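You operate a simulated robot arm through the tools that you are given. There is no shell and no other tool.

Carry out the task below with a simulated robot arm. There is one attempt and no reset: what you move stays moved.

TASK
Clamp plate 95 on the small round plate, then turn purple to the pointer.
Fine: grey clamp in the blue hole, locked on the plate; black knob free to turn and tight again.
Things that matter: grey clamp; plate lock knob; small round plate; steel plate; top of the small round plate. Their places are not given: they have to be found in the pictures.

It is judged by the outcome, as a careful person would: the job done as asked, and still so three seconds after it is handed in. It fails if anything else is knocked over, pushed out of place, dropped, spilled or broken.

THE ROBOT
A 7-joint arm with a two-finger parallel gripper, fixed in place. Base frame: the origin is at the foot of the arm, x ahead of it, y to its left, z up; the work surface is at about z = 850. Units: mm, rad, N and s.
Its first joint turns from -2.601 to 2.601 rad. Payload 3.43 kg.
The TCP is the grasp point between the finger pads, 30 mm short of the fingertips. In the tool frame z runs along the fingers and y along their closing line. Largest opening 94 mm; finger width 28, thickness 10; the body of the gripper, 50 by 96 mm, starts 55 mm behind the TCP.
Orientation is that of the tool frame in the base frame, as a unit quaternion [x, y, z, w]. With the fingers straight down and closing along the base's y, the tool's x points along the base's -x, its y along +y and its z along -z.

THE INTERFACE
- The arm moves only by the tool step_arm. Its argument "increments" is a list of rows, each a list of 7 numbers: the turn, a rotation vector about the tool's x, y, z in units of 4 degrees (1.0 is 4 degrees), then the shift along the tool's x, y, z in units of 50 mm (1.0 is 50 mm), then the opening, from 0 (shut) to 1 (fully open). In form: [[ax, ay, az, dx, dy, dz, hand], ...]. A call has 1 to 20 rows; each row shifts and turns the commanded pose from where the row before left it, along the tool's axes as they then stand. A call with a number of a shift or a turn outside -1 to 1 is refused whole. A row lasts 0.2 s, in which the tool goes at most 50 mm and 0.15 rad; a call with a longer step from one row to the next is refused whole, and so is a gripper value outside its range. Where a pose cannot be reached the arm comes as near as it can. A force on the tool above 40 N (or 10 N above the force at the start of the call, whichever is more), or a blocked arm, ends the call early, and 0.2 s more pass. The fingers move at their own pace (about 45 mm/s each) and stop on an object; they squeeze with about 41 N. The grip force told is the motor's: it shows also when the fingers shut on nothing. Time passes only in rows, and 0.2 s behind the last, so rows that do not move let the fingers close. The reply holds the time, the measured pose of the TCP, the force on the tool along the base axes, the opening and the grip force, in the units named above and with some noise, with the torque about the TCP (base axes, N m) and any sound that the robot's microphone picked up.
- Cameras (640 x 400 px; columns grow to the right, rows downward): "scene" is fixed at [391.4, 648.7, 1494.5]; the picture's right is [0.26, -0.97, 0.00], its down [-0.84, -0.23, -0.49] and it looks along [0.48, 0.13, -0.87] (base axes); focal length 214 px, centre (320, 200). "wrist" rides on the gripper at [76, 14, -103] in the tool frame; the picture's right is [-0.18, 0.98, 0.00], its down [-0.75, -0.14, -0.64] and it looks along [-0.63, -0.12, 0.77] (tool axes); focal length 243 px, centre (320, 200).
- snapshot(camera): a new picture of that camera. The clock stands still meanwhile.
- pixel_to_xyz(camera, pixels): there is no depth. For up to 12 entries [column, row, z] of the newest picture of that camera ("zoom" is the newest enlarged one), the place [x, y] in the base frame at which the ray of that pixel passes the height z, good to about 2 mm, but the place of the scene camera against the robot may be out by one fixed shift of up to 12 mm in any direction. The clock stands still meanwhile.
- enlarge(camera, box): a new picture of the part [left, top, right, bottom] of that camera's present view, enlarged. The clock stands still meanwhile.
- job_done(): hands the job in; it is judged then, once.

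Open the gripper and draw the arm clear of the work before you hand the job in, unless the task says otherwise.

The tools are called by a JSON object that holds its "op" and its "data". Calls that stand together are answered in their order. step_arm: Moves the arm, as the interface text tells. Its arguments: {"type":"object","properties":{"increments":{"type":"array","items":{"type":"array","items":{"type":"number"}}}},"required":["increments"]} The other tools are called the same way: snapshot (camera) takes a picture; pixel_to_xyz (camera, pixels) gives the place at which the rays of pixels pass given heights; enlarge (camera, box) takes an enlarged picture of a part of a camera's view; job_done () hands the job in.

At the start:

```text
t: 0.0
eef_pos: [800.9, 578.8, 1189.3]
tool_rot: [0.0, 1.0, 0.0, 0.001]
wrist_force: [-0.4, 0.8, -0.3]
moment: [0.01, 0.03, -0.03]
width: 94.2
finger_force: 0.1
```

scene: 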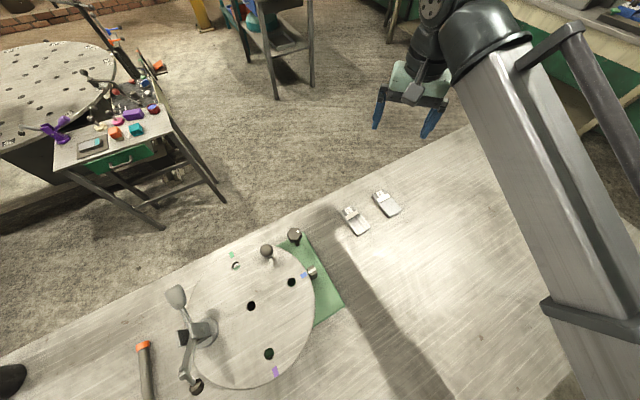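
wrist: 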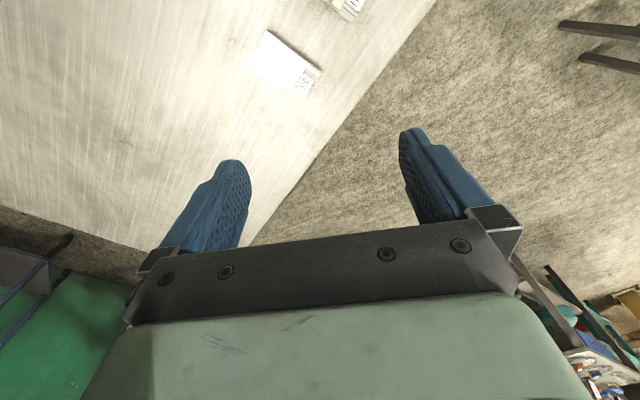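

I look closer at the round plate and the two steel plates in the scene view before moving anything.

{"op": "enlarge", "data": {"camera": "scene", "box": [160, 220, 360, 400]}}

{"op": "enlarge", "data": {"camera": "scene", "box": [330, 180, 410, 240]}}

{"op": "enlarge", "data": {"camera": "scene", "box": [220, 215, 350, 320]}}

{"op": "enlarge", "data": {"camera": "scene", "box": [130, 270, 240, 400]}}

```text
2.22 times, centred on (260, 310) of scene
```

zoom: 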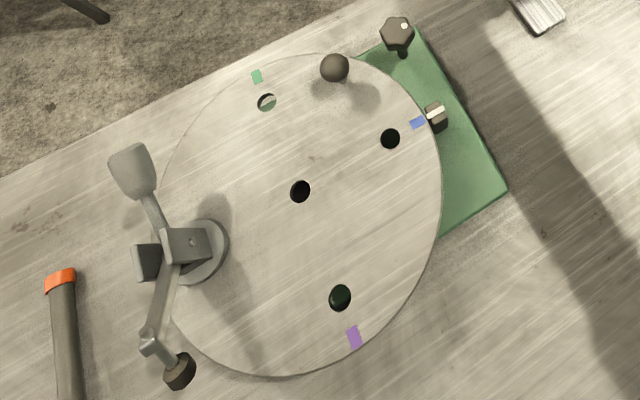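

```text
6.67 times, centred on (370, 210) of scene
```

zoom: 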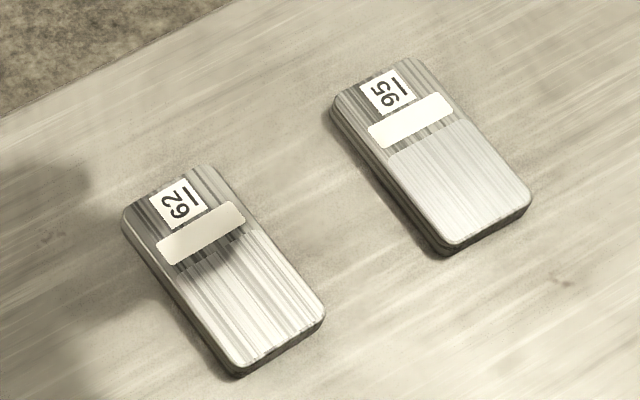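

```text
3.81 times, centred on (285, 268) of scene
```

zoom: 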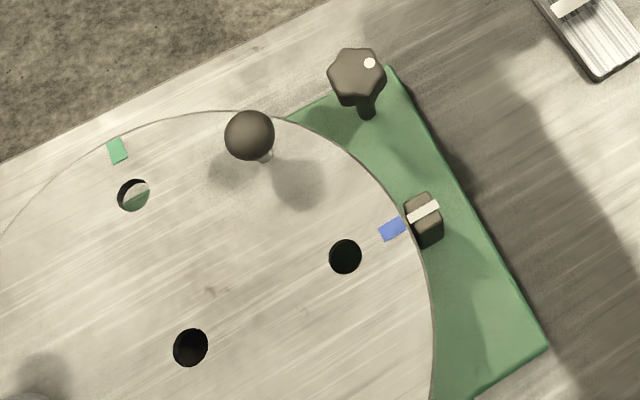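

```text
3.08 times, centred on (185, 335) of scene
```

zoom: 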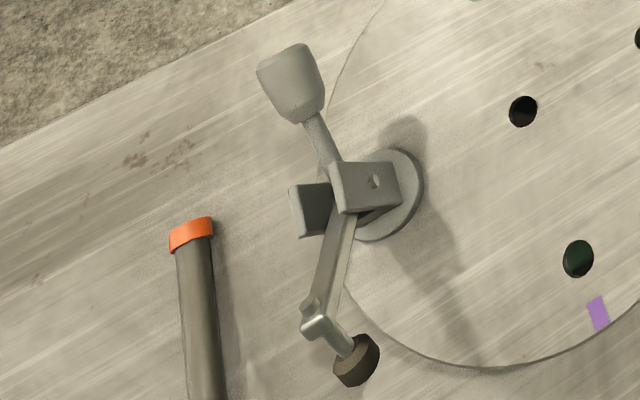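

The scene shows plate 95 at about (387,203), plate 62 beside it, and a round plate with a black hex knob (295,235), a pointer block (312,272), a ball handle (266,251) and the grey clamp at about (195,330). I convert these pixels to rough places.

{"op": "snapshot", "data": {"camera": "scene"}}

{"op": "pixel_to_xyz", "data": {"camera": "scene", "pixels": [[387, 203, 860], [355, 221, 860], [294, 235, 890], [312, 272, 870], [266, 251, 900], [251, 306, 870], [291, 282, 870], [269, 354, 870], [236, 265, 870], [205, 333, 870], [177, 297, 950], [197, 387, 920]]}}

{"op": "pixel_to_xyz", "data": {"camera": "scene", "pixels": [[304, 275, 870], [276, 372, 870], [234, 254, 870], [342, 305, 855], [292, 230, 855], [251, 387, 870], [195, 290, 870], [311, 324, 870], [376, 193, 860], [398, 213, 860], [345, 210, 860], [365, 233, 860]]}}

```text
taken
```

scene: 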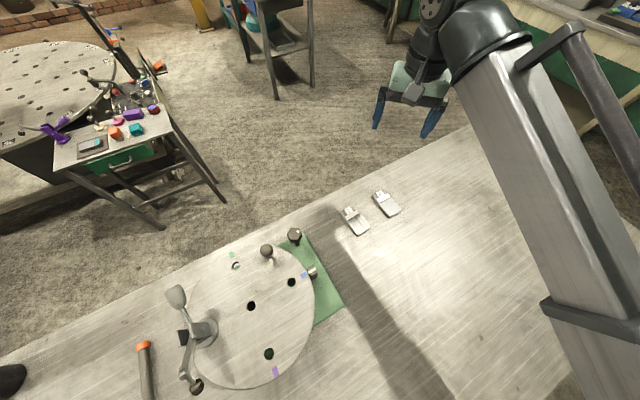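

```text
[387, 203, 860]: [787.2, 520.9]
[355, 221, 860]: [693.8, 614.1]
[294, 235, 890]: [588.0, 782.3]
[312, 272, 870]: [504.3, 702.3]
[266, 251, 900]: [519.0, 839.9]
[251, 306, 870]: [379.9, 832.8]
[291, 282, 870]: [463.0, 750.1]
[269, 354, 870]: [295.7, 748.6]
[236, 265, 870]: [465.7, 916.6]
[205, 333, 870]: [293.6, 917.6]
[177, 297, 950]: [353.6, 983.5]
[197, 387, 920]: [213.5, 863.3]
```

```text
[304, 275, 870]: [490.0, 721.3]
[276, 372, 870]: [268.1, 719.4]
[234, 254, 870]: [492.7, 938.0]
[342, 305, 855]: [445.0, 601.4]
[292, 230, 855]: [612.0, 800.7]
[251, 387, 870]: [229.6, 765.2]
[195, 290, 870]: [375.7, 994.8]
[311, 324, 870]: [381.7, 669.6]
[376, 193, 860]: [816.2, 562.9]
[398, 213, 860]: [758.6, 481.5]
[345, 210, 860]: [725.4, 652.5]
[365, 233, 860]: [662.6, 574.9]
```

Round plate centre is near (380,833), radius about 163, with four holes on a circle of about 118; the clamp sits in the fourth hole, blue is at the pointer (504,702). I turn the tool by 60° and move the wrist camera to view the round plate from nearer.

{"op": "step_arm", "data": {"increments": [[0, 0, -1, 0, 0, 0, 1], [0, 0, -1, 0, 0, 0, 1], [0, 0, -1, 0, 0, 0, 1], [0, 0, -1, 0, 0, 0, 1], [0, 0, -1, 0, 0, 0, 1], [0, 0, -1, 0, 0, 0, 1], [0, 0, -1, 0, 0, 0, 1], [0, 0, -1, 0, 0, 0, 1], [0, 0, -1, 0, 0, 0, 1], [0, 0, -1, 0, 0, 0, 1], [0, 0, -1, 0, 0, 0, 1], [0, 0, -1, 0, 0, 0, 1], [0, 0, -1, 0, 0, 0, 1], [0, 0, -1, 0, 0, 0, 1], [0, 0, -1, 0, 0, 0, 1]]}}

{"op": "step_arm", "data": {"increments": [[0, 0, 0, 0.378, 0.818, 0, 1], [0, 0, 0, 0.378, 0.818, 0, 1], [0, 0, 0, 0.378, 0.818, 0, 1], [0, 0, 0, 0.378, 0.818, 0, 1], [0, 0, 0, 0.378, 0.818, 0, 1], [0, 0, 0, 0.378, 0.818, 0, 1], [0, 0, 0, 0.378, 0.818, 0, 1], [0, 0, 0, 0.378, 0.818, 0, 1], [0, 0, 0, 0.378, 0.818, 0, 1], [0, 0, 0, 0.378, 0.818, 0, 1], [0, 0, 0, 0.378, 0.818, 0, 1], [0, 0, 0, 0.378, 0.818, 0, 1], [0, 0, 0, 0, 0, 0, 1]]}}

{"op": "snapshot", "data": {"camera": "wrist"}}

```text
t: 3.2
eef_pos: [800.1, 579.4, 1190.0]
tool_rot: [-0.5, 0.866, 0.0, 0.0]
wrist_force: [-0.1, 0.2, 0.5]
moment: [-0.02, 0.03, 0.02]
width: 93.8
finger_force: 0.1
```

```text
t: 4.0
eef_pos: [687.6, 589.3, 1189.4]
tool_rot: [-0.502, 0.865, 0.0, 0.004]
wrist_force: [0.2, 5.7, -4.9]
moment: [-0.37, -0.43, -0.37]
width: 94.0
finger_force: 0.1
stopped in row 3: the force on the tool passed its limit at 50 N (the readings are from after the stop); the commanded pose is now the measured one
```

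```text
taken
```

wrist: 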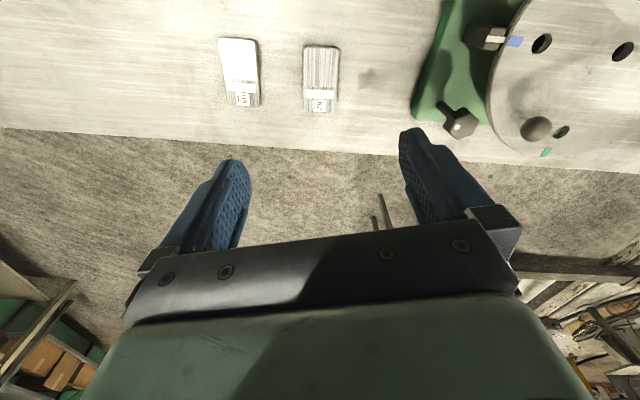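

The call stopped at 50 N in free air at (687,589,1189); I check the scene view for any contact before continuing.

{"op": "snapshot", "data": {"camera": "scene"}}

{"op": "step_arm", "data": {"increments": [[0, 0, 0, 0, 0, 0, 1], [0, 0, 0, 0, 0, 0, 1]]}}

```text
taken
```

scene: 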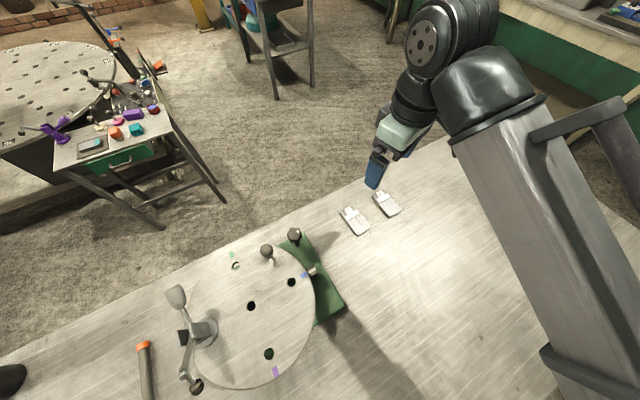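

```text
t: 4.6
eef_pos: [685.8, 590.6, 1189.8]
tool_rot: [-0.502, 0.865, 0.0, 0.004]
wrist_force: [1.5, 4.6, -8.4]
moment: [-0.12, -0.41, -0.26]
width: 93.8
finger_force: 0.0
```

Nothing visible touches the gripper, but a small residual force (about 8 N in z) remains. I step gently back and up to see whether it vanishes.

{"op": "step_arm", "data": {"increments": [[0, 0, 0, -0.2, -0.4, 0, 1], [0, 0, 0, 0, 0, 0, 1]]}}

{"op": "step_arm", "data": {"increments": [[0, 0, 0, 0, 0, -0.4, 1], [0, 0, 0, 0, 0, 0, 1]]}}

```text
t: 5.2
eef_pos: [709.1, 587.9, 1191.1]
tool_rot: [-0.502, 0.865, 0.0, 0.004]
wrist_force: [-0.1, 0.0, 0.2]
moment: [-0.04, 0.0, 0.03]
width: 93.7
finger_force: 0.0
```

```text
t: 5.6
eef_pos: [709.9, 589.9, 1209.0]
tool_rot: [-0.502, 0.865, 0.001, 0.01]
wrist_force: [6.3, 5.9, -14.3]
moment: [-0.01, -0.17, -0.06]
width: 94.1
finger_force: 0.2
stopped in row 2: the force on the tool passed its limit at 46 N (the readings are from after the stop); the commanded pose is now the measured one
```

Raising also produced force, so likely the gripper or camera nears the arm's own forearm in this high pose. I go down to about z=1110 and watch the force.

{"op": "step_arm", "data": {"increments": [[0, 0, 0, 0, 0, 0.5, 1], [0, 0, 0, 0, 0, 0.5, 1], [0, 0, 0, 0, 0, 0.5, 1], [0, 0, 0, 0, 0, 0.5, 1], [0, 0, 0, 0, 0, 0, 1]]}}

{"op": "step_arm", "data": {"increments": [[0, 0, 0, 0.2, 0.4, 0, 1], [0, 0, 0, 0.2, 0.4, 0, 1], [0, 0, 0, 0.2, 0.4, 0, 1], [0, 0, 0, 0.2, 0.4, 0, 1], [0, 0, 0, 0, 0, 0, 1]]}}

{"op": "snapshot", "data": {"camera": "scene"}}

```text
t: 6.8
eef_pos: [712.3, 590.5, 1107.9]
tool_rot: [-0.502, 0.865, 0.002, 0.008]
wrist_force: [-0.2, -0.2, -0.4]
moment: [0.01, -0.01, -0.03]
width: 94.0
finger_force: 0.0
```

```text
t: 8.0
eef_pos: [621.2, 595.8, 1106.9]
tool_rot: [-0.503, 0.864, 0.002, 0.008]
wrist_force: [-0.5, -1.2, -0.2]
moment: [-0.02, -0.01, -0.04]
width: 94.1
finger_force: 0.0
```

```text
taken
```

scene: 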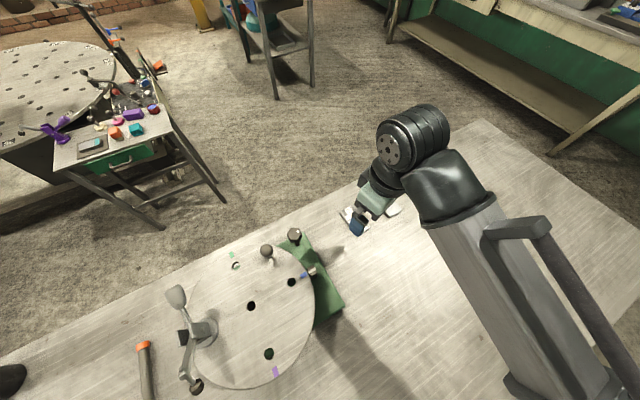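

Free of force now. I continue toward (380,720,1107) so the wrist camera looks down on the round plate.

{"op": "step_arm", "data": {"increments": [[0, 0, 0, 0.04, 0.6, 0, 1], [0, 0, 0, 0.04, 0.6, 0, 1], [0, 0, 0, 0.04, 0.6, 0, 1], [0, 0, 0, 0.04, 0.6, 0, 1], [0, 0, 0, 0.04, 0.6, 0, 1], [0, 0, 0, 0.04, 0.6, 0, 1], [0, 0, 0, 0.04, 0.6, 0, 1], [0, 0, 0, 0.04, 0.6, 0, 1], [0, 0, 0, 0.04, 0.6, 0, 1], [0, 0, 0, 0, 0, 0, 1]]}}

{"op": "snapshot", "data": {"camera": "wrist"}}

```text
t: 10.2
eef_pos: [379.0, 714.8, 1105.7]
tool_rot: [-0.502, 0.865, 0.002, 0.008]
wrist_force: [-0.1, 0.2, -0.1]
moment: [0.0, -0.03, -0.01]
width: 94.0
finger_force: 0.0
```

```text
taken
```

wrist: 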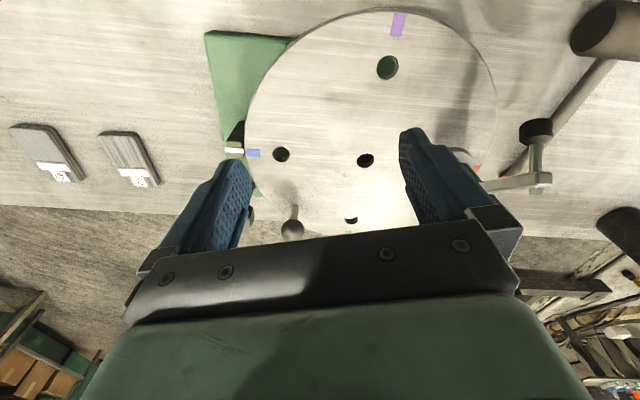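

The round plate's holes show at centre (365,160), blue (281,154), purple (387,67). I convert them from the wrist picture and compare with the scene camera.

{"op": "pixel_to_xyz", "data": {"camera": "wrist", "pixels": [[365, 160, 870], [281, 154, 870], [387, 67, 870], [365, 160, 880], [281, 154, 880], [387, 67, 880], [40, 155, 860], [128, 160, 860], [235, 150, 870], [205, 32, 853], [292, 228, 920], [254, 153, 870]]}}

{"op": "enlarge", "data": {"camera": "wrist", "box": [200, 0, 500, 240]}}

{"op": "enlarge", "data": {"camera": "wrist", "box": [440, 0, 640, 220]}}

```text
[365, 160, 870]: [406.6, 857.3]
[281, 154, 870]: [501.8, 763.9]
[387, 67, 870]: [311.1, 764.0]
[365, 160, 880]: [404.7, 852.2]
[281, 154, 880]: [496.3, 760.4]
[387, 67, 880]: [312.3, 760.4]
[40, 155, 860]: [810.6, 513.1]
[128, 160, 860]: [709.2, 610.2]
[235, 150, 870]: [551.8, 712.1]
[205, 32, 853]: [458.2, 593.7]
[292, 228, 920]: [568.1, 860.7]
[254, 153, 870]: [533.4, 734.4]
```

```text
1.67 times, centred on (350, 120) of wrist
```

zoom: 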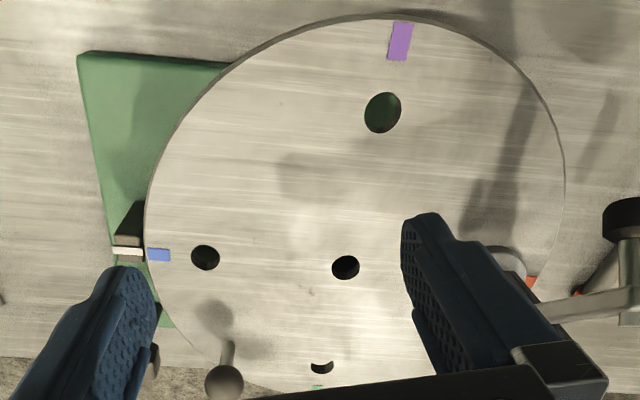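

```text
1.82 times, centred on (540, 110) of wrist
```

zoom: 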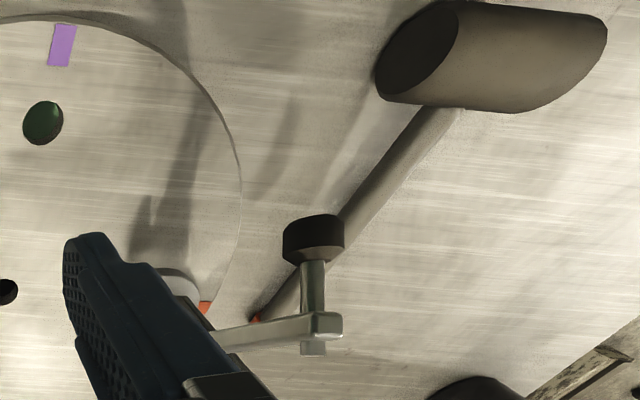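

The wrist and scene hole spacings only agree if the round plate's top lies nearer z≈945, so I query both cameras at that height.

{"op": "pixel_to_xyz", "data": {"camera": "scene", "pixels": [[251, 306, 945], [291, 282, 945], [269, 354, 945], [236, 265, 945], [205, 333, 945], [304, 275, 945], [276, 372, 945], [313, 271, 945], [294, 235, 930], [266, 250, 990]]}}

{"op": "pixel_to_xyz", "data": {"camera": "wrist", "pixels": [[365, 160, 945], [281, 154, 945], [387, 67, 945], [351, 221, 945], [254, 153, 945], [292, 228, 990], [235, 150, 945]]}}

```text
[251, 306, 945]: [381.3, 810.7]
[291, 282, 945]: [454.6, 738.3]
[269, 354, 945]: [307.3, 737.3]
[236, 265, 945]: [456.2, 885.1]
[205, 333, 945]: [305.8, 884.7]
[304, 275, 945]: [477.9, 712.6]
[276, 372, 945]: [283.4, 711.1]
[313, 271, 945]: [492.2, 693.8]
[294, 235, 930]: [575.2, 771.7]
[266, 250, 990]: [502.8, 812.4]
```

```text
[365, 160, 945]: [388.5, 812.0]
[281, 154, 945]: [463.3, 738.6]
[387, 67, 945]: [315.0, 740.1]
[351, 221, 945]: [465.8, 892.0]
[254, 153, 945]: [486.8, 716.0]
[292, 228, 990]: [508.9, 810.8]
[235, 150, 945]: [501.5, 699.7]
```

At z=945 both agree with a scene shift of about 8 mm in x: centre (389,812), blue hole (463,739), purple (315,740), clamp hole about (313,885). I move the wrist camera to see the clamp between the fingers.

{"op": "step_arm", "data": {"increments": [[0, 0, 0, -0.17, 0.555, -0.125, 1], [0, 0, 0, -0.17, 0.555, -0.125, 1], [0, 0, 0, -0.17, 0.555, -0.125, 1], [0, 0, 0, -0.17, 0.555, -0.125, 1], [0, 0, 0, 0, 0, 0, 1]]}}

{"op": "snapshot", "data": {"camera": "wrist"}}

{"op": "enlarge", "data": {"camera": "wrist", "box": [220, 20, 460, 230]}}

```text
t: 11.4
eef_pos: [297.6, 798.2, 1129.9]
tool_rot: [-0.503, 0.864, 0.002, 0.008]
wrist_force: [-0.5, 0.4, 0.2]
moment: [-0.02, 0.01, 0.01]
width: 94.1
finger_force: 0.1
```

```text
taken
```

wrist: 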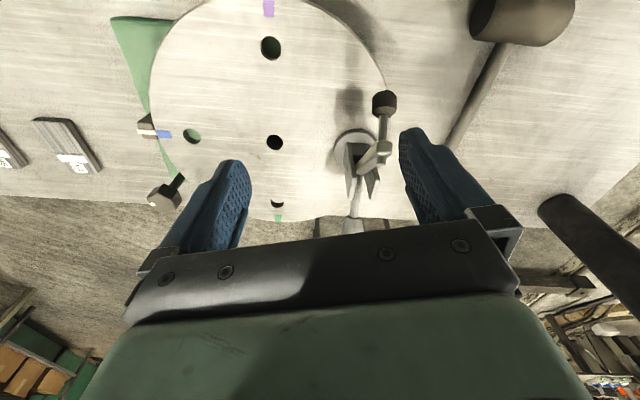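

```text
1.90 times, centred on (340, 125) of wrist
```

zoom: 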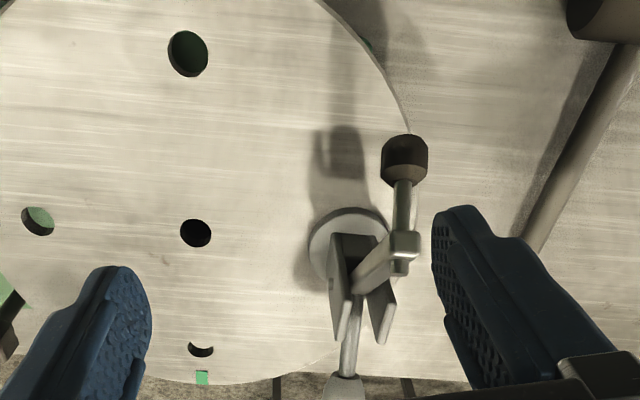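

The clamp stands open: two cheeks on a round base, arm raised with the rubber foot, handle laid to the outside. I triangulate foot (384,104), arm tip (384,159), handle end (353,222) with the scene camera.

{"op": "pixel_to_xyz", "data": {"camera": "wrist", "pixels": [[384, 104, 1000], [384, 104, 1050], [384, 159, 1000], [384, 159, 1050], [353, 222, 960], [353, 222, 1000], [349, 150, 945], [274, 142, 945], [193, 136, 945], [271, 47, 945], [278, 203, 945], [154, 200, 945]]}}

{"op": "pixel_to_xyz", "data": {"camera": "scene", "pixels": [[197, 387, 1000], [197, 387, 1050], [183.4, 375.6, 1000], [183.4, 375.6, 1050], [175.3, 297.7, 960], [175.3, 297.7, 1000], [207, 330, 945], [294, 235, 960]]}}

```text
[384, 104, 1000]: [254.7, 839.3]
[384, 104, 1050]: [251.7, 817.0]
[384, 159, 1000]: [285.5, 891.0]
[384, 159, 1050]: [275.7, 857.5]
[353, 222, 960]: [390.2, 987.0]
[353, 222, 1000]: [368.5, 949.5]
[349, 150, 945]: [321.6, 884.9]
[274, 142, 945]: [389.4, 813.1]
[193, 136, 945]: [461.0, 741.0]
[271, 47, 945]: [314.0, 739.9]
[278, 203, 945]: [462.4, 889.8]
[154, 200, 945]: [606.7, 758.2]
```

```text
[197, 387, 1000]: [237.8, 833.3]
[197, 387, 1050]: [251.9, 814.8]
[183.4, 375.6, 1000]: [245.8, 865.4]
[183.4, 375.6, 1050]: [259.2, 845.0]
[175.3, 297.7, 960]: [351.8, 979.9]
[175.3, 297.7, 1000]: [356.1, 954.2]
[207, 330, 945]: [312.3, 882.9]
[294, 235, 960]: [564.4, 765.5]
```

Triangulated: foot ≈ (253,826,1028), arm tip ≈ (272,842,1072), handle end ≈ (365,948,1004), so the clamp faces (-0.7,-0.7). I look closer at its body in both cameras.

{"op": "enlarge", "data": {"camera": "scene", "box": [155, 275, 235, 400]}}

{"op": "enlarge", "data": {"camera": "wrist", "box": [310, 80, 410, 230]}}

{"op": "enlarge", "data": {"camera": "wrist", "box": [100, 80, 220, 220]}}

```text
3.20 times, centred on (195, 338) of scene
```

zoom: 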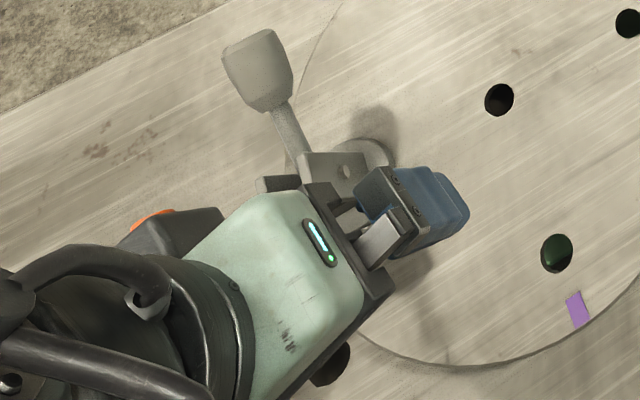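

```text
2.67 times, centred on (360, 155) of wrist
```

zoom: 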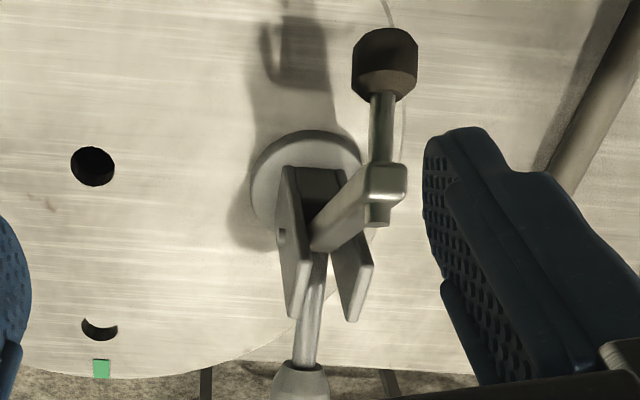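

```text
2.86 times, centred on (160, 150) of wrist
```

zoom: 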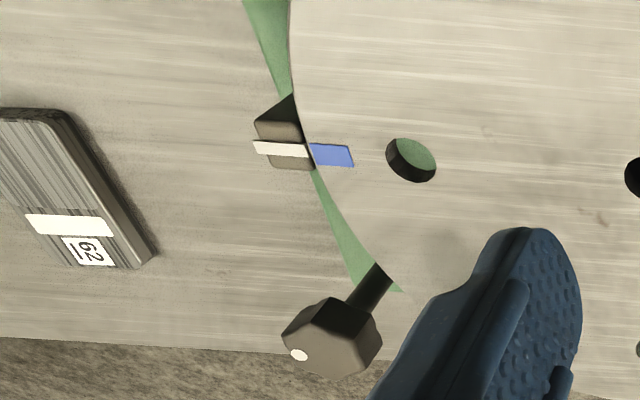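

Cheek plates, handle rod and cup are visible. I back off toward the base, lower a bit and tilt 24° outward for a side view of the clamp, to get its heights.

{"op": "step_arm", "data": {"increments": [[0, 0, 0, 0.5, 0, 0.2, 1], [0, 0, 0, 0.5, 0, 0.2, 1], [0, 0, 0, 0.5, 0, 0.3, 1], [0, 0, 0, 0.5, 0, 0.3, 1], [0, -1, 0, 0, 0, 0, 1], [0, -1, 0, 0, 0, 0, 1], [0, -1, 0, 0, 0, 0, 1], [0, -1, 0, 0, 0, 0, 1], [0, -1, 0, 0, 0, 0, 1], [0, -1, 0, 0, 0, 0, 1], [0, 0, 0, 0, 0, 0, 1]]}}

{"op": "snapshot", "data": {"camera": "wrist"}}

{"op": "enlarge", "data": {"camera": "wrist", "box": [250, 40, 430, 200]}}

```text
t: 13.8
eef_pos: [249.9, 710.2, 1079.3]
tool_rot: [-0.491, 0.844, 0.107, 0.189]
wrist_force: [0.2, 0.6, -0.1]
moment: [0.0, -0.01, 0.03]
width: 94.0
finger_force: 0.1
```

```text
taken
```

wrist: 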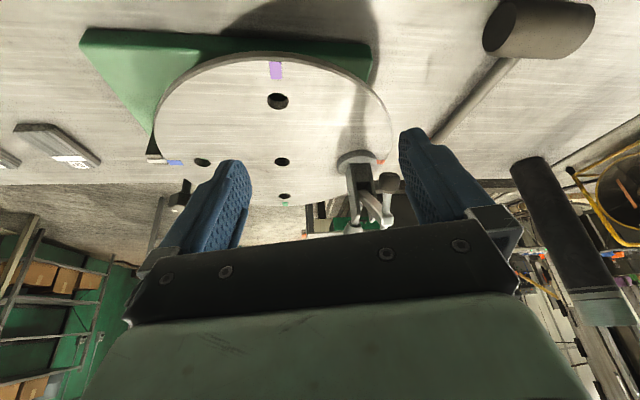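

```text
2.50 times, centred on (340, 120) of wrist
```

zoom: 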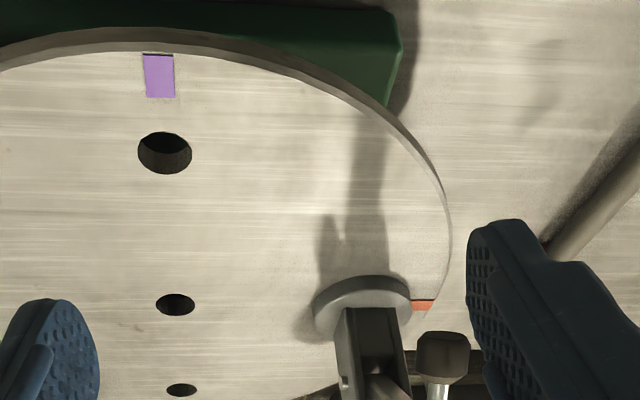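

The clamp falls at the picture's lower part, behind the fingers' base; tilting another 20° will bring it into the free middle and give a side view.

{"op": "step_arm", "data": {"increments": [[0, -1, 0, 0, 0, 0, 1], [0, -1, 0, 0, 0, 0, 1], [0, -1, 0, 0, 0, 0, 1], [0, -1, 0, 0, 0, 0, 1], [0, -1, 0, 0, 0, 0, 1], [0, 0, 0, 0, 0, 0, 1]]}}

{"op": "snapshot", "data": {"camera": "wrist"}}

{"op": "enlarge", "data": {"camera": "wrist", "box": [290, 70, 420, 230]}}

```text
t: 15.2
eef_pos: [248.9, 710.2, 1078.5]
tool_rot: [-0.465, 0.799, 0.189, 0.331]
wrist_force: [-0.9, 0.3, -0.3]
moment: [-0.03, -0.01, 0.0]
width: 93.6
finger_force: 0.0
```

```text
taken
```

wrist: 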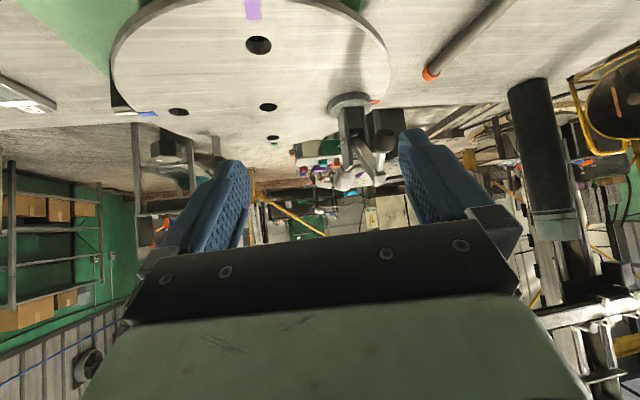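

```text
2.50 times, centred on (355, 150) of wrist
```

zoom: 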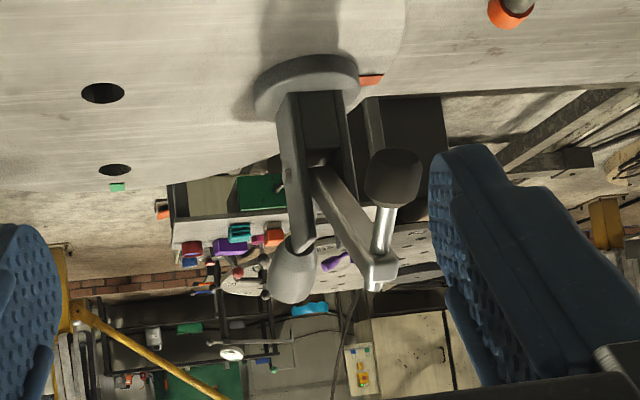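

Good side view: disc base, cheeks, raised arm with foot, and handle cup behind. I compute heights from rays of cheek top (347,165), other cheek (361,170?), arm tip (378,184) and disc (353,115).

{"op": "pixel_to_xyz", "data": {"camera": "wrist", "pixels": [[347, 165, 1000], [347, 165, 1020], [347, 165, 1040], [353, 115, 945], [353, 115, 960], [378, 184, 1060], [378, 184, 1070], [384, 140, 1020], [384, 140, 1030], [344, 178, 1000], [344, 178, 1020], [344, 178, 1040]]}}

{"op": "enlarge", "data": {"camera": "wrist", "box": [325, 90, 405, 200]}}

```text
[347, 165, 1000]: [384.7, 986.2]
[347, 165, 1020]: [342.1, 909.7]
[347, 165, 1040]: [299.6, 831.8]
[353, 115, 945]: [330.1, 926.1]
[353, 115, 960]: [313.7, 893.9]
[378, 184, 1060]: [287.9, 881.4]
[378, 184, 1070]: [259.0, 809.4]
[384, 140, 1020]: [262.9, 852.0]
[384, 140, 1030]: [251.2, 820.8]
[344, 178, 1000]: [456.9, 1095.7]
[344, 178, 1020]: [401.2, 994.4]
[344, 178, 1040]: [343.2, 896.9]
```

```text
3.64 times, centred on (365, 145) of wrist
```

zoom: 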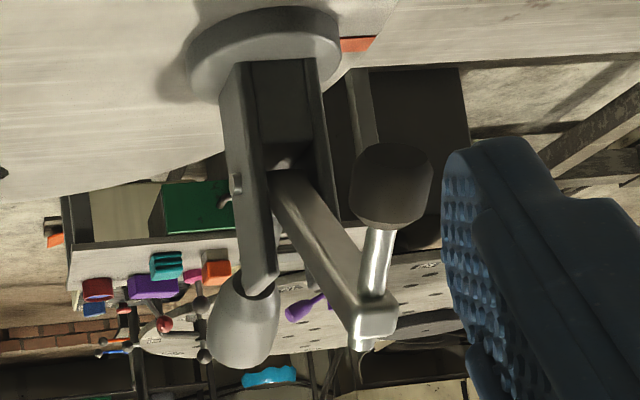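

Cheeks rise to about z=1025, disc about 56 mm wide, pivot near z=990; the foot should land ~87 mm from the clamp axis when closed. Next I undo the tilt and travel to above plate 95 to view it closely.

{"op": "step_arm", "data": {"increments": [[0, 1, 0, 0, 0, 0, 1], [0, 1, 0, 0, 0, 0, 1], [0, 1, 0, 0, 0, 0, 1], [0, 1, 0, 0, 0, 0, 1], [0, 1, 0, 0, 0, 0, 1], [0, 1, 0, 0, 0, 0, 1], [0, 1, 0, 0, 0, 0, 1], [0, 1, 0, 0, 0, 0, 1], [0, 1, 0, 0, 0, 0, 1], [0, 1, 0, 0, 0, 0, 1], [0, 1, 0, 0, 0, 0, 1], [0, 0.24, 0, 0, 0, 0, 1]]}}

{"op": "step_arm", "data": {"increments": [[0, 0, 0, -0.1254, -0.676, 0, 1], [0, 0, 0, -0.1254, -0.676, 0, 1], [0, 0, 0, -0.1254, -0.676, 0, 1], [0, 0, 0, -0.1254, -0.676, 0, 1], [0, 0, 0, -0.1254, -0.676, 0, 1], [0, 0, 0, -0.1254, -0.676, 0, 1], [0, 0, 0, -0.1254, -0.676, 0, 1], [0, 0, 0, -0.1254, -0.676, 0, 1], [0, 0, 0, -0.1254, -0.676, 0, 1], [0, 0, 0, -0.1254, -0.676, 0, 1], [0, 0, 0, -0.1254, -0.676, 0, 1], [0, 0, 0, -0.1254, -0.676, 0, 1], [0, 0, 0, -0.1254, -0.676, 0, 1], [0, 0, 0, -0.1254, -0.676, 0, 1], [0, 0, 0, -0.1254, -0.676, 0, 1], [0, 0, 0, -0.1254, -0.676, 0, 1], [0, 0, 0, -0.1254, -0.676, 0, 1], [0, 0, 0, 0, 0, 0, 1]]}}

{"op": "snapshot", "data": {"camera": "wrist"}}

```text
t: 17.8
eef_pos: [249.1, 709.5, 1078.4]
tool_rot: [-0.502, 0.865, -0.002, 0.0]
wrist_force: [0.7, -0.2, 0.1]
moment: [0.02, 0.03, 0.01]
width: 93.5
finger_force: 0.1
```

```text
t: 21.6
eef_pos: [802.7, 520.1, 1082.7]
tool_rot: [-0.503, 0.864, -0.002, 0.0]
wrist_force: [0.1, -0.1, -0.1]
moment: [0.03, -0.01, 0.01]
width: 94.0
finger_force: 0.1
```

```text
taken
```

wrist: 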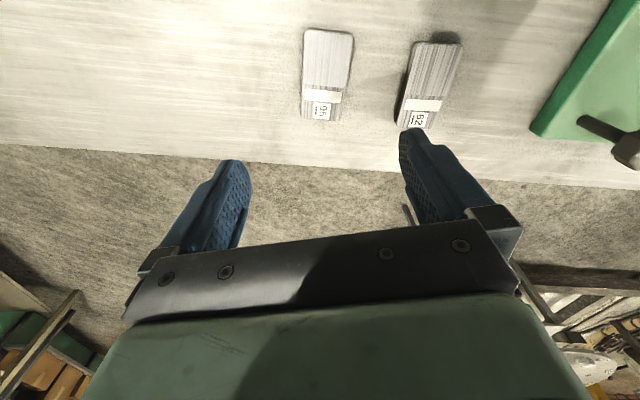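

Plate 95 is at pixels (327,75), corners near (304,30), (353,33), (340,120), (303,118). I enlarge it and get its corner places.

{"op": "enlarge", "data": {"camera": "wrist", "box": [280, 10, 480, 140]}}

{"op": "pixel_to_xyz", "data": {"camera": "wrist", "pixels": [[304.5, 29.5, 862], [353, 33, 862], [341, 120, 862], [303, 118, 862], [413, 42, 862], [462, 45, 862]]}}

```text
3.08 times, centred on (380, 75) of wrist
```

zoom: 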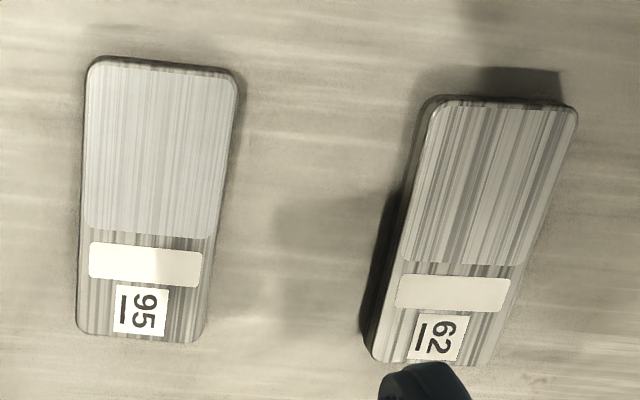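

```text
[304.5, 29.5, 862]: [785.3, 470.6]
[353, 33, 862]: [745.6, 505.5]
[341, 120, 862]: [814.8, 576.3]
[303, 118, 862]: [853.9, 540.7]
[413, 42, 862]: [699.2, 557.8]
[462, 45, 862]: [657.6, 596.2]
```

Plate 95 measures about 53×99 mm, centre (800,523), long axis at 45.7°. I turn the tool to 45.7° and descend above it to z≈930.

{"op": "step_arm", "data": {"increments": [[0, 0, 0.9, 0, 0, 0, 1], [0, 0, 0.9, 0, 0, 0, 1], [0, 0, 0.9, 0, 0, 0, 1], [0, 0, 0.88, 0, 0, 0, 1], [0, 0, 0, 0, 0.08, 0.6, 1], [0, 0, 0, 0, 0, 0.6, 1], [0, 0, 0, 0, 0, 0.6, 1], [0, 0, 0, 0, 0, 0.6, 1], [0, 0, 0, 0, 0, 0.6, 1], [0, 0, 0, 0, 0, 0, 1]]}}

{"op": "snapshot", "data": {"camera": "wrist"}}

```text
t: 23.8
eef_pos: [799.2, 522.4, 931.3]
tool_rot: [-0.391, 0.921, -0.002, 0.001]
wrist_force: [-0.6, 0.0, 0.6]
moment: [0.0, -0.01, -0.01]
width: 93.9
finger_force: 0.0
```

```text
taken
```

wrist: 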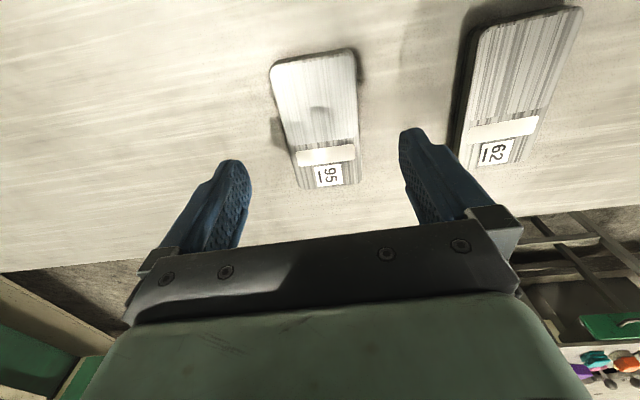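

I verify plate 95's corners again from this nearer view before descending.

{"op": "pixel_to_xyz", "data": {"camera": "wrist", "pixels": [[271, 65, 862], [353, 49, 862], [360, 183, 862], [297, 190, 862], [320, 120, 862], [325, 170, 900], [325, 200, 900]]}}

{"op": "enlarge", "data": {"camera": "wrist", "box": [180, 30, 480, 230]}}

```text
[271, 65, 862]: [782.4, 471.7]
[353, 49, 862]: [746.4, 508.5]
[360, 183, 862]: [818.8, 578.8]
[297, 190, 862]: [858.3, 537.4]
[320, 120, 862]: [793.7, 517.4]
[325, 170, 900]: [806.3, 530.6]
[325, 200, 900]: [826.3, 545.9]
```

```text
2.00 times, centred on (330, 130) of wrist
```

zoom: 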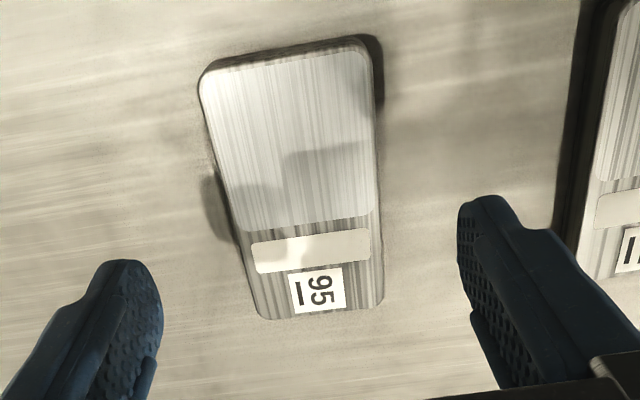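

Plate centre is (801,524) with the tool at (799,522), good. I descend to z≈884 with the fingertips just above the bench.

{"op": "step_arm", "data": {"increments": [[0, 0, 0, -0.04, 0, 0.35, 1], [0, 0, 0, 0, 0, 0.3, 1], [0, 0, 0, 0, 0, 0.2, 1], [0, 0, 0, 0, 0, 0.1, 1], [0, 0, 0, 0, 0, 0, 1]]}}

{"op": "snapshot", "data": {"camera": "wrist"}}

```text
t: 25.0
eef_pos: [801.1, 523.3, 884.0]
tool_rot: [-0.39, 0.921, -0.002, 0.002]
wrist_force: [-0.3, 0.9, -0.1]
moment: [0.0, -0.01, 0.0]
width: 94.1
finger_force: 0.0
```

```text
taken
```

wrist: 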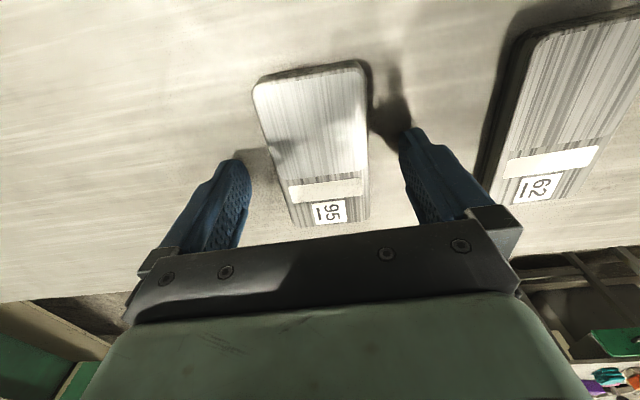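

Fingers straddle plate 95 without touching anything; I close the gripper.

{"op": "step_arm", "data": {"increments": [[0, 0, 0, 0, 0, 0, 0], [0, 0, 0, 0, 0, 0, 0], [0, 0, 0, 0, 0, 0, 0], [0, 0, 0, 0, 0, 0, 0], [0, 0, 0, 0, 0, 0, 0], [0, 0, 0, 0, 0, 0, 0]]}}

{"op": "step_arm", "data": {"increments": [[0, 0, 0, 0, 0, -0.2, 0], [0, 0, 0, 0, 0, -0.2, 0], [0, 0, 0, 0, 0, -0.4, 0], [0, 0, 0, 0, 0, 0, 0]]}}

{"op": "snapshot", "data": {"camera": "wrist"}}

```text
t: 26.4
eef_pos: [801.1, 523.4, 884.4]
tool_rot: [-0.391, 0.92, -0.004, 0.001]
wrist_force: [-0.4, 0.2, 1.0]
moment: [-0.04, -0.11, 0.04]
width: 55.6
finger_force: 41.1
```

```text
t: 27.4
eef_pos: [801.5, 522.0, 924.0]
tool_rot: [-0.391, 0.92, -0.003, 0.0]
wrist_force: [0.1, -0.1, -6.3]
moment: [-0.04, 0.0, 0.04]
width: 55.8
finger_force: 41.4
```

```text
taken
```

wrist: 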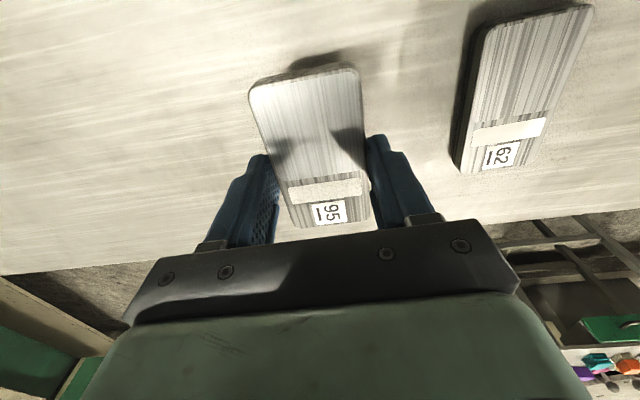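

Plate 95 is held (width 55.7, weight about 6.3 N). I lift to z≈1080 and carry it above the round plate's centre (389,812).

{"op": "step_arm", "data": {"increments": [[0, 0, 0, 0, 0, -0.6, 0], [0, 0, 0, 0, 0, -0.6, 0], [0, 0, 0, 0, 0, -0.6, 0], [0, 0, 0, 0, 0, -0.6, 0], [0, 0, 0, 0, 0, -0.6, 0], [0, 0, 0, 0, 0, 0, 0]]}}

{"op": "step_arm", "data": {"increments": [[0, 0, 0, 0.104, 0.664, 0, 0], [0, 0, 0, 0.104, 0.664, 0, 0], [0, 0, 0, 0.104, 0.664, 0, 0], [0, 0, 0, 0.104, 0.664, 0, 0], [0, 0, 0, 0.104, 0.664, 0, 0], [0, 0, 0, 0.104, 0.664, 0, 0], [0, 0, 0, 0.104, 0.664, 0, 0], [0, 0, 0, 0.104, 0.664, 0, 0], [0, 0, 0, 0.104, 0.664, 0, 0], [0, 0, 0, 0.104, 0.664, 0, 0], [0, 0, 0, 0.104, 0.664, 0, 0], [0, 0, 0, 0.104, 0.664, 0, 0], [0, 0, 0, 0.104, 0.664, 0, 0], [0, 0, 0, 0.104, 0.664, 0, 0], [0, 0, 0, 0.104, 0.664, 0, 0], [0, 0, 0, 0, 0, 0, 0]]}}

```text
t: 28.8
eef_pos: [801.6, 525.0, 1074.4]
tool_rot: [-0.391, 0.921, -0.002, 0.001]
wrist_force: [-0.9, 0.2, -6.6]
moment: [-0.03, -0.02, 0.0]
width: 55.8
finger_force: 41.5
```

```text
t: 32.2
eef_pos: [387.9, 812.7, 1071.6]
tool_rot: [-0.391, 0.921, -0.003, 0.002]
wrist_force: [-0.8, 0.2, -6.5]
moment: [-0.02, 0.02, -0.01]
width: 55.7
finger_force: 41.1
```

Now above the centre at z≈1072. I turn the tool by +90° about the vertical so the plate's long side points along blue–clamp direction with the label end away from blue.

{"op": "step_arm", "data": {"increments": [[0, 0, -1, 0, 0, 0, 0], [0, 0, -1, 0, 0, 0, 0], [0, 0, -1, 0, 0, 0, 0], [0, 0, -1, 0, 0, 0, 0], [0, 0, -1, 0, 0, 0, 0], [0, 0, -1, 0, 0, 0, 0], [0, 0, -1, 0, 0, 0, 0], [0, 0, -1, 0, 0, 0, 0], [0, 0, -1, 0, 0, 0, 0], [0, 0, -1, 0, 0, 0, 0], [0, 0, -1, 0, 0, 0, 0], [0, 0, 0, 0, 0, 0, 0]]}}

{"op": "step_arm", "data": {"increments": [[0, 0, -1, 0, 0, 0, 0], [0, 0, -1, 0, 0, 0, 0], [0, 0, -1, 0, 0, 0, 0], [0, 0, -1, 0, 0, 0, 0], [0, 0, -1, 0, 0, 0, 0], [0, 0, -1, 0, 0, 0, 0], [0, 0, -1, 0, 0, 0, 0], [0, 0, -1, 0, 0, 0, 0], [0, 0, -1, 0, 0, 0, 0], [0, 0, -1, 0, 0, 0, 0], [0, 0, -1, 0, 0, 0, 0], [0, 0, -0.25, 0, 0, 0, 0], [0, 0, 0, 0, 0, 0, 0]]}}

{"op": "snapshot", "data": {"camera": "wrist"}}

{"op": "snapshot", "data": {"camera": "scene"}}

```text
t: 34.8
eef_pos: [388.0, 812.6, 1071.9]
tool_rot: [0.708, -0.706, 0.003, 0.0]
wrist_force: [0.5, -0.2, -5.4]
moment: [0.02, 0.0, 0.0]
width: 55.7
finger_force: 41.2
```

```text
t: 37.6
eef_pos: [387.7, 813.0, 1070.8]
tool_rot: [0.924, -0.383, 0.003, 0.001]
wrist_force: [0.8, -0.1, -7.3]
moment: [0.02, -0.02, -0.03]
width: 55.8
finger_force: 41.0
```

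```text
taken
```

wrist: 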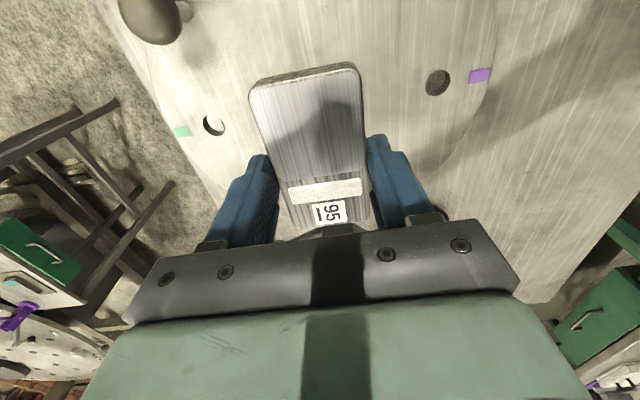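

```text
taken
```

scene: 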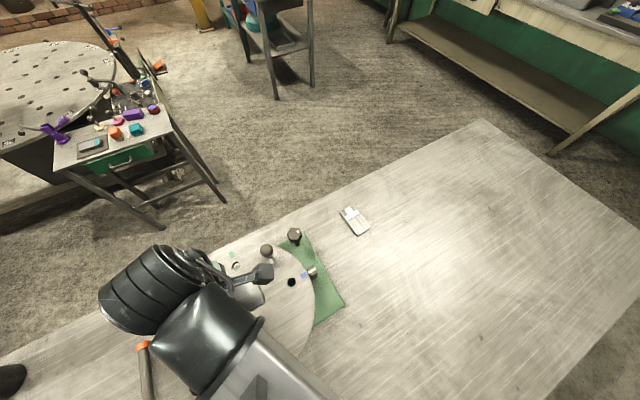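

Tool is at 135°. I check with the holes seen here — green (214,125), purple (437,82) — where the round plate's centre is.

{"op": "pixel_to_xyz", "data": {"camera": "wrist", "pixels": [[214, 125, 945], [437, 82, 945], [480, 75, 945], [182, 131, 945], [249, 90, 1050], [358, 72, 1050], [370, 222, 1050]]}}

{"op": "enlarge", "data": {"camera": "wrist", "box": [100, 0, 520, 240]}}

```text
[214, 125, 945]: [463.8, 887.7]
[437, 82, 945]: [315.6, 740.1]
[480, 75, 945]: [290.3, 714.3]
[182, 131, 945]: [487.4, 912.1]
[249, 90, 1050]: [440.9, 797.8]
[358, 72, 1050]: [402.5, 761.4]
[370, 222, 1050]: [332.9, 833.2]
```

```text
1.52 times, centred on (310, 120) of wrist
```

zoom: 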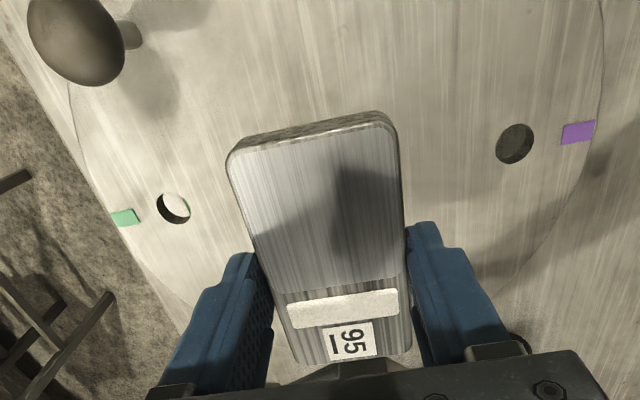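

Centre is (390,814), within 2 mm of the TCP. I descend to z≈990, then slowly until contact.

{"op": "step_arm", "data": {"increments": [[0, 0, 0, 0, 0.04, 0.5, 0], [0, 0, 0, 0, 0, 0.5, 0], [0, 0, 0, 0, 0, 0.4, 0], [0, 0, 0, 0, 0, 0.2, 0], [0, 0, 0, 0, 0, 0, 0]]}}

{"op": "snapshot", "data": {"camera": "wrist"}}

```text
t: 38.8
eef_pos: [387.6, 811.7, 989.9]
tool_rot: [0.924, -0.383, 0.002, 0.001]
wrist_force: [0.4, 0.1, -6.4]
moment: [-0.02, -0.01, 0.02]
width: 55.7
finger_force: 41.1
```

```text
taken
```

wrist: 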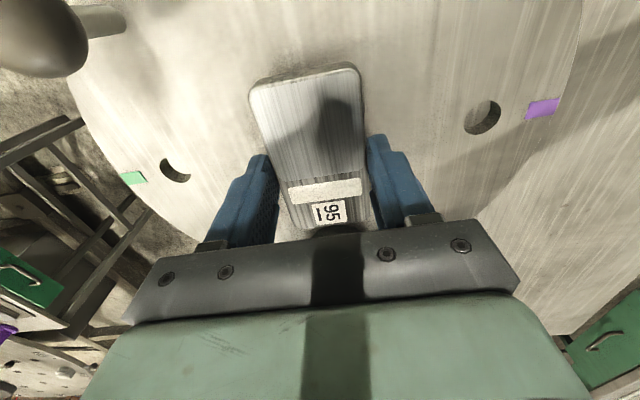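

Close above the surface; I lower in small steps and watch the force.

{"op": "step_arm", "data": {"increments": [[0, 0, 0, 0, 0, 0.05, 0], [0, 0, 0, 0, 0, 0.05, 0], [0, 0, 0, 0, 0, 0.05, 0], [0, 0, 0, 0, 0, 0, 0]]}}

{"op": "step_arm", "data": {"increments": [[0, 0, 0, 0, 0, 0.04, 0], [0, 0, 0, 0, 0, 0, 0]]}}

```text
t: 39.8
eef_pos: [388.3, 812.7, 985.1]
tool_rot: [0.924, -0.383, 0.003, 0.001]
wrist_force: [-0.2, -0.2, -5.5]
moment: [0.0, 0.0, 0.02]
width: 55.6
finger_force: 41.0
```

```text
t: 40.4
eef_pos: [386.5, 812.5, 982.2]
tool_rot: [0.924, -0.382, 0.003, 0.001]
wrist_force: [-0.1, 0.6, -5.4]
moment: [0.0, 0.01, 0.01]
width: 55.9
finger_force: 41.1
```

Still weight-only force at z≈982; I go on lowering by 2 mm steps.

{"op": "step_arm", "data": {"increments": [[0, 0, 0, 0, 0, 0.03, 0], [0, 0, 0, 0, 0, 0, 0]]}}

{"op": "step_arm", "data": {"increments": [[0, 0, 0, 0, 0, 0.03, 0], [0, 0, 0, 0, 0, 0, 0]]}}

{"op": "step_arm", "data": {"increments": [[0, 0, 0, 0, 0, 0.03, 0], [0, 0, 0, 0, 0, 0, 0]]}}

```text
t: 41.0
eef_pos: [388.3, 812.3, 980.6]
tool_rot: [0.924, -0.382, 0.002, 0.002]
wrist_force: [-1.1, -0.1, -5.9]
moment: [-0.04, 0.02, 0.0]
width: 55.7
finger_force: 41.0
```

```text
t: 41.6
eef_pos: [386.8, 812.1, 980.5]
tool_rot: [0.924, -0.383, 0.003, 0.001]
wrist_force: [2.5, -1.1, 4.5]
moment: [0.54, 0.14, -0.09]
width: 55.8
finger_force: 40.6
```

```text
t: 42.2
eef_pos: [386.7, 812.3, 978.0]
tool_rot: [0.924, -0.382, 0.003, 0.0]
wrist_force: [6.4, 1.2, 27.3]
moment: [0.46, 0.53, -0.05]
width: 55.8
finger_force: 41.2
```

Contact felt (27 N) at z≈978. I relax slightly, open the gripper and rise.

{"op": "step_arm", "data": {"increments": [[0, 0, 0, 0, 0, -0.03, 0], [0, 0, 0, 0, 0, 0, 0.5], [0, 0, 0, 0, 0, 0, 0.85], [0, 0, 0, 0, 0, 0, 0.85], [0, 0, 0, 0, 0, 0, 0.85], [0, 0, 0, 0, 0, 0, 0.85], [0, 0, 0, 0, 0, -0.2, 0.85], [0, 0, 0, 0, 0, -0.6, 0.85], [0, 0, 0, 0, 0, -0.6, 0.85], [0, 0, 0, 0, 0, -0.6, 0.85], [0, 0, 0, 0, 0, 0, 1]]}}

{"op": "snapshot", "data": {"camera": "wrist"}}

```text
t: 44.6
eef_pos: [384.9, 812.4, 1079.0]
tool_rot: [0.924, -0.383, 0.002, 0.001]
wrist_force: [0.5, 0.4, 0.1]
moment: [-0.01, 0.0, -0.01]
width: 94.0
finger_force: 0.0
```

```text
taken
```

wrist: 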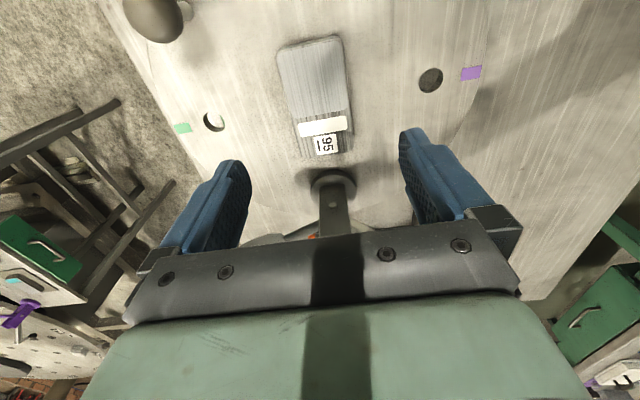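

Plate 95 lies at the centre. Now I turn the tool another +90° (to 225°) so the fingers would close across the clamp's cheeks with the camera on the handle side, checking that the wrist can reach it.

{"op": "step_arm", "data": {"increments": [[0, 0, 0, 0, 0, -0.5, 1], [0, 0, -1, 0, 0, 0, 1], [0, 0, -1, 0, 0, 0, 1], [0, 0, -1, 0, 0, 0, 1], [0, 0, -1, 0, 0, 0, 1], [0, 0, -1, 0, 0, 0, 1], [0, 0, -1, 0, 0, 0, 1], [0, 0, -1, 0, 0, 0, 1], [0, 0, -1, 0, 0, 0, 1], [0, 0, -1, 0, 0, 0, 1], [0, 0, -1, 0, 0, 0, 1], [0, 0, 0, 0, 0, 0, 1]]}}

{"op": "step_arm", "data": {"increments": [[0, 0, -1, 0, 0, 0, 1], [0, 0, -1, 0, 0, 0, 1], [0, 0, -1, 0, 0, 0, 1], [0, 0, -1, 0, 0, 0, 1], [0, 0, -1, 0, 0, 0, 1], [0, 0, -1, 0, 0, 0, 1], [0, 0, -1, 0, 0, 0, 1], [0, 0, -1, 0, 0, 0, 1], [0, 0, -1, 0, 0, 0, 1], [0, 0, -1, 0, 0, 0, 1], [0, 0, -1, 0, 0, 0, 1], [0, 0, -1, 0, 0, 0, 1], [0, 0, -0.5, 0, 0, 0, 1], [0, 0, 0, 0, 0, 0, 1]]}}

{"op": "snapshot", "data": {"camera": "wrist"}}

```text
t: 47.2
eef_pos: [386.6, 812.2, 1103.2]
tool_rot: [0.999, -0.042, 0.004, 0.002]
wrist_force: [0.6, -0.4, -0.9]
moment: [0.03, 0.01, 0.01]
width: 94.0
finger_force: 0.1
```

```text
t: 50.2
eef_pos: [387.1, 811.8, 1104.1]
tool_rot: [0.923, 0.384, 0.001, 0.002]
wrist_force: [-0.1, 0.1, -0.7]
moment: [0.03, 0.01, 0.0]
width: 93.6
finger_force: 0.1
```

```text
taken
```

wrist: 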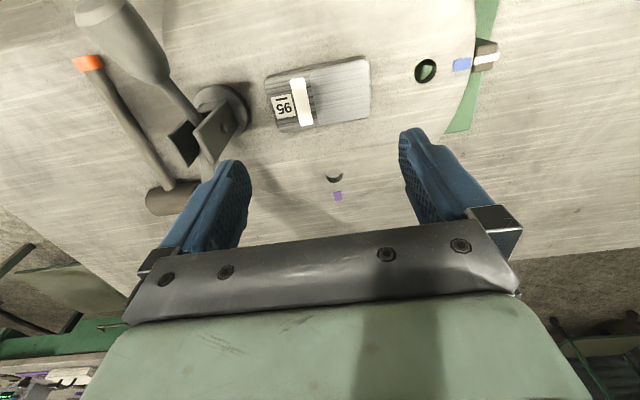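

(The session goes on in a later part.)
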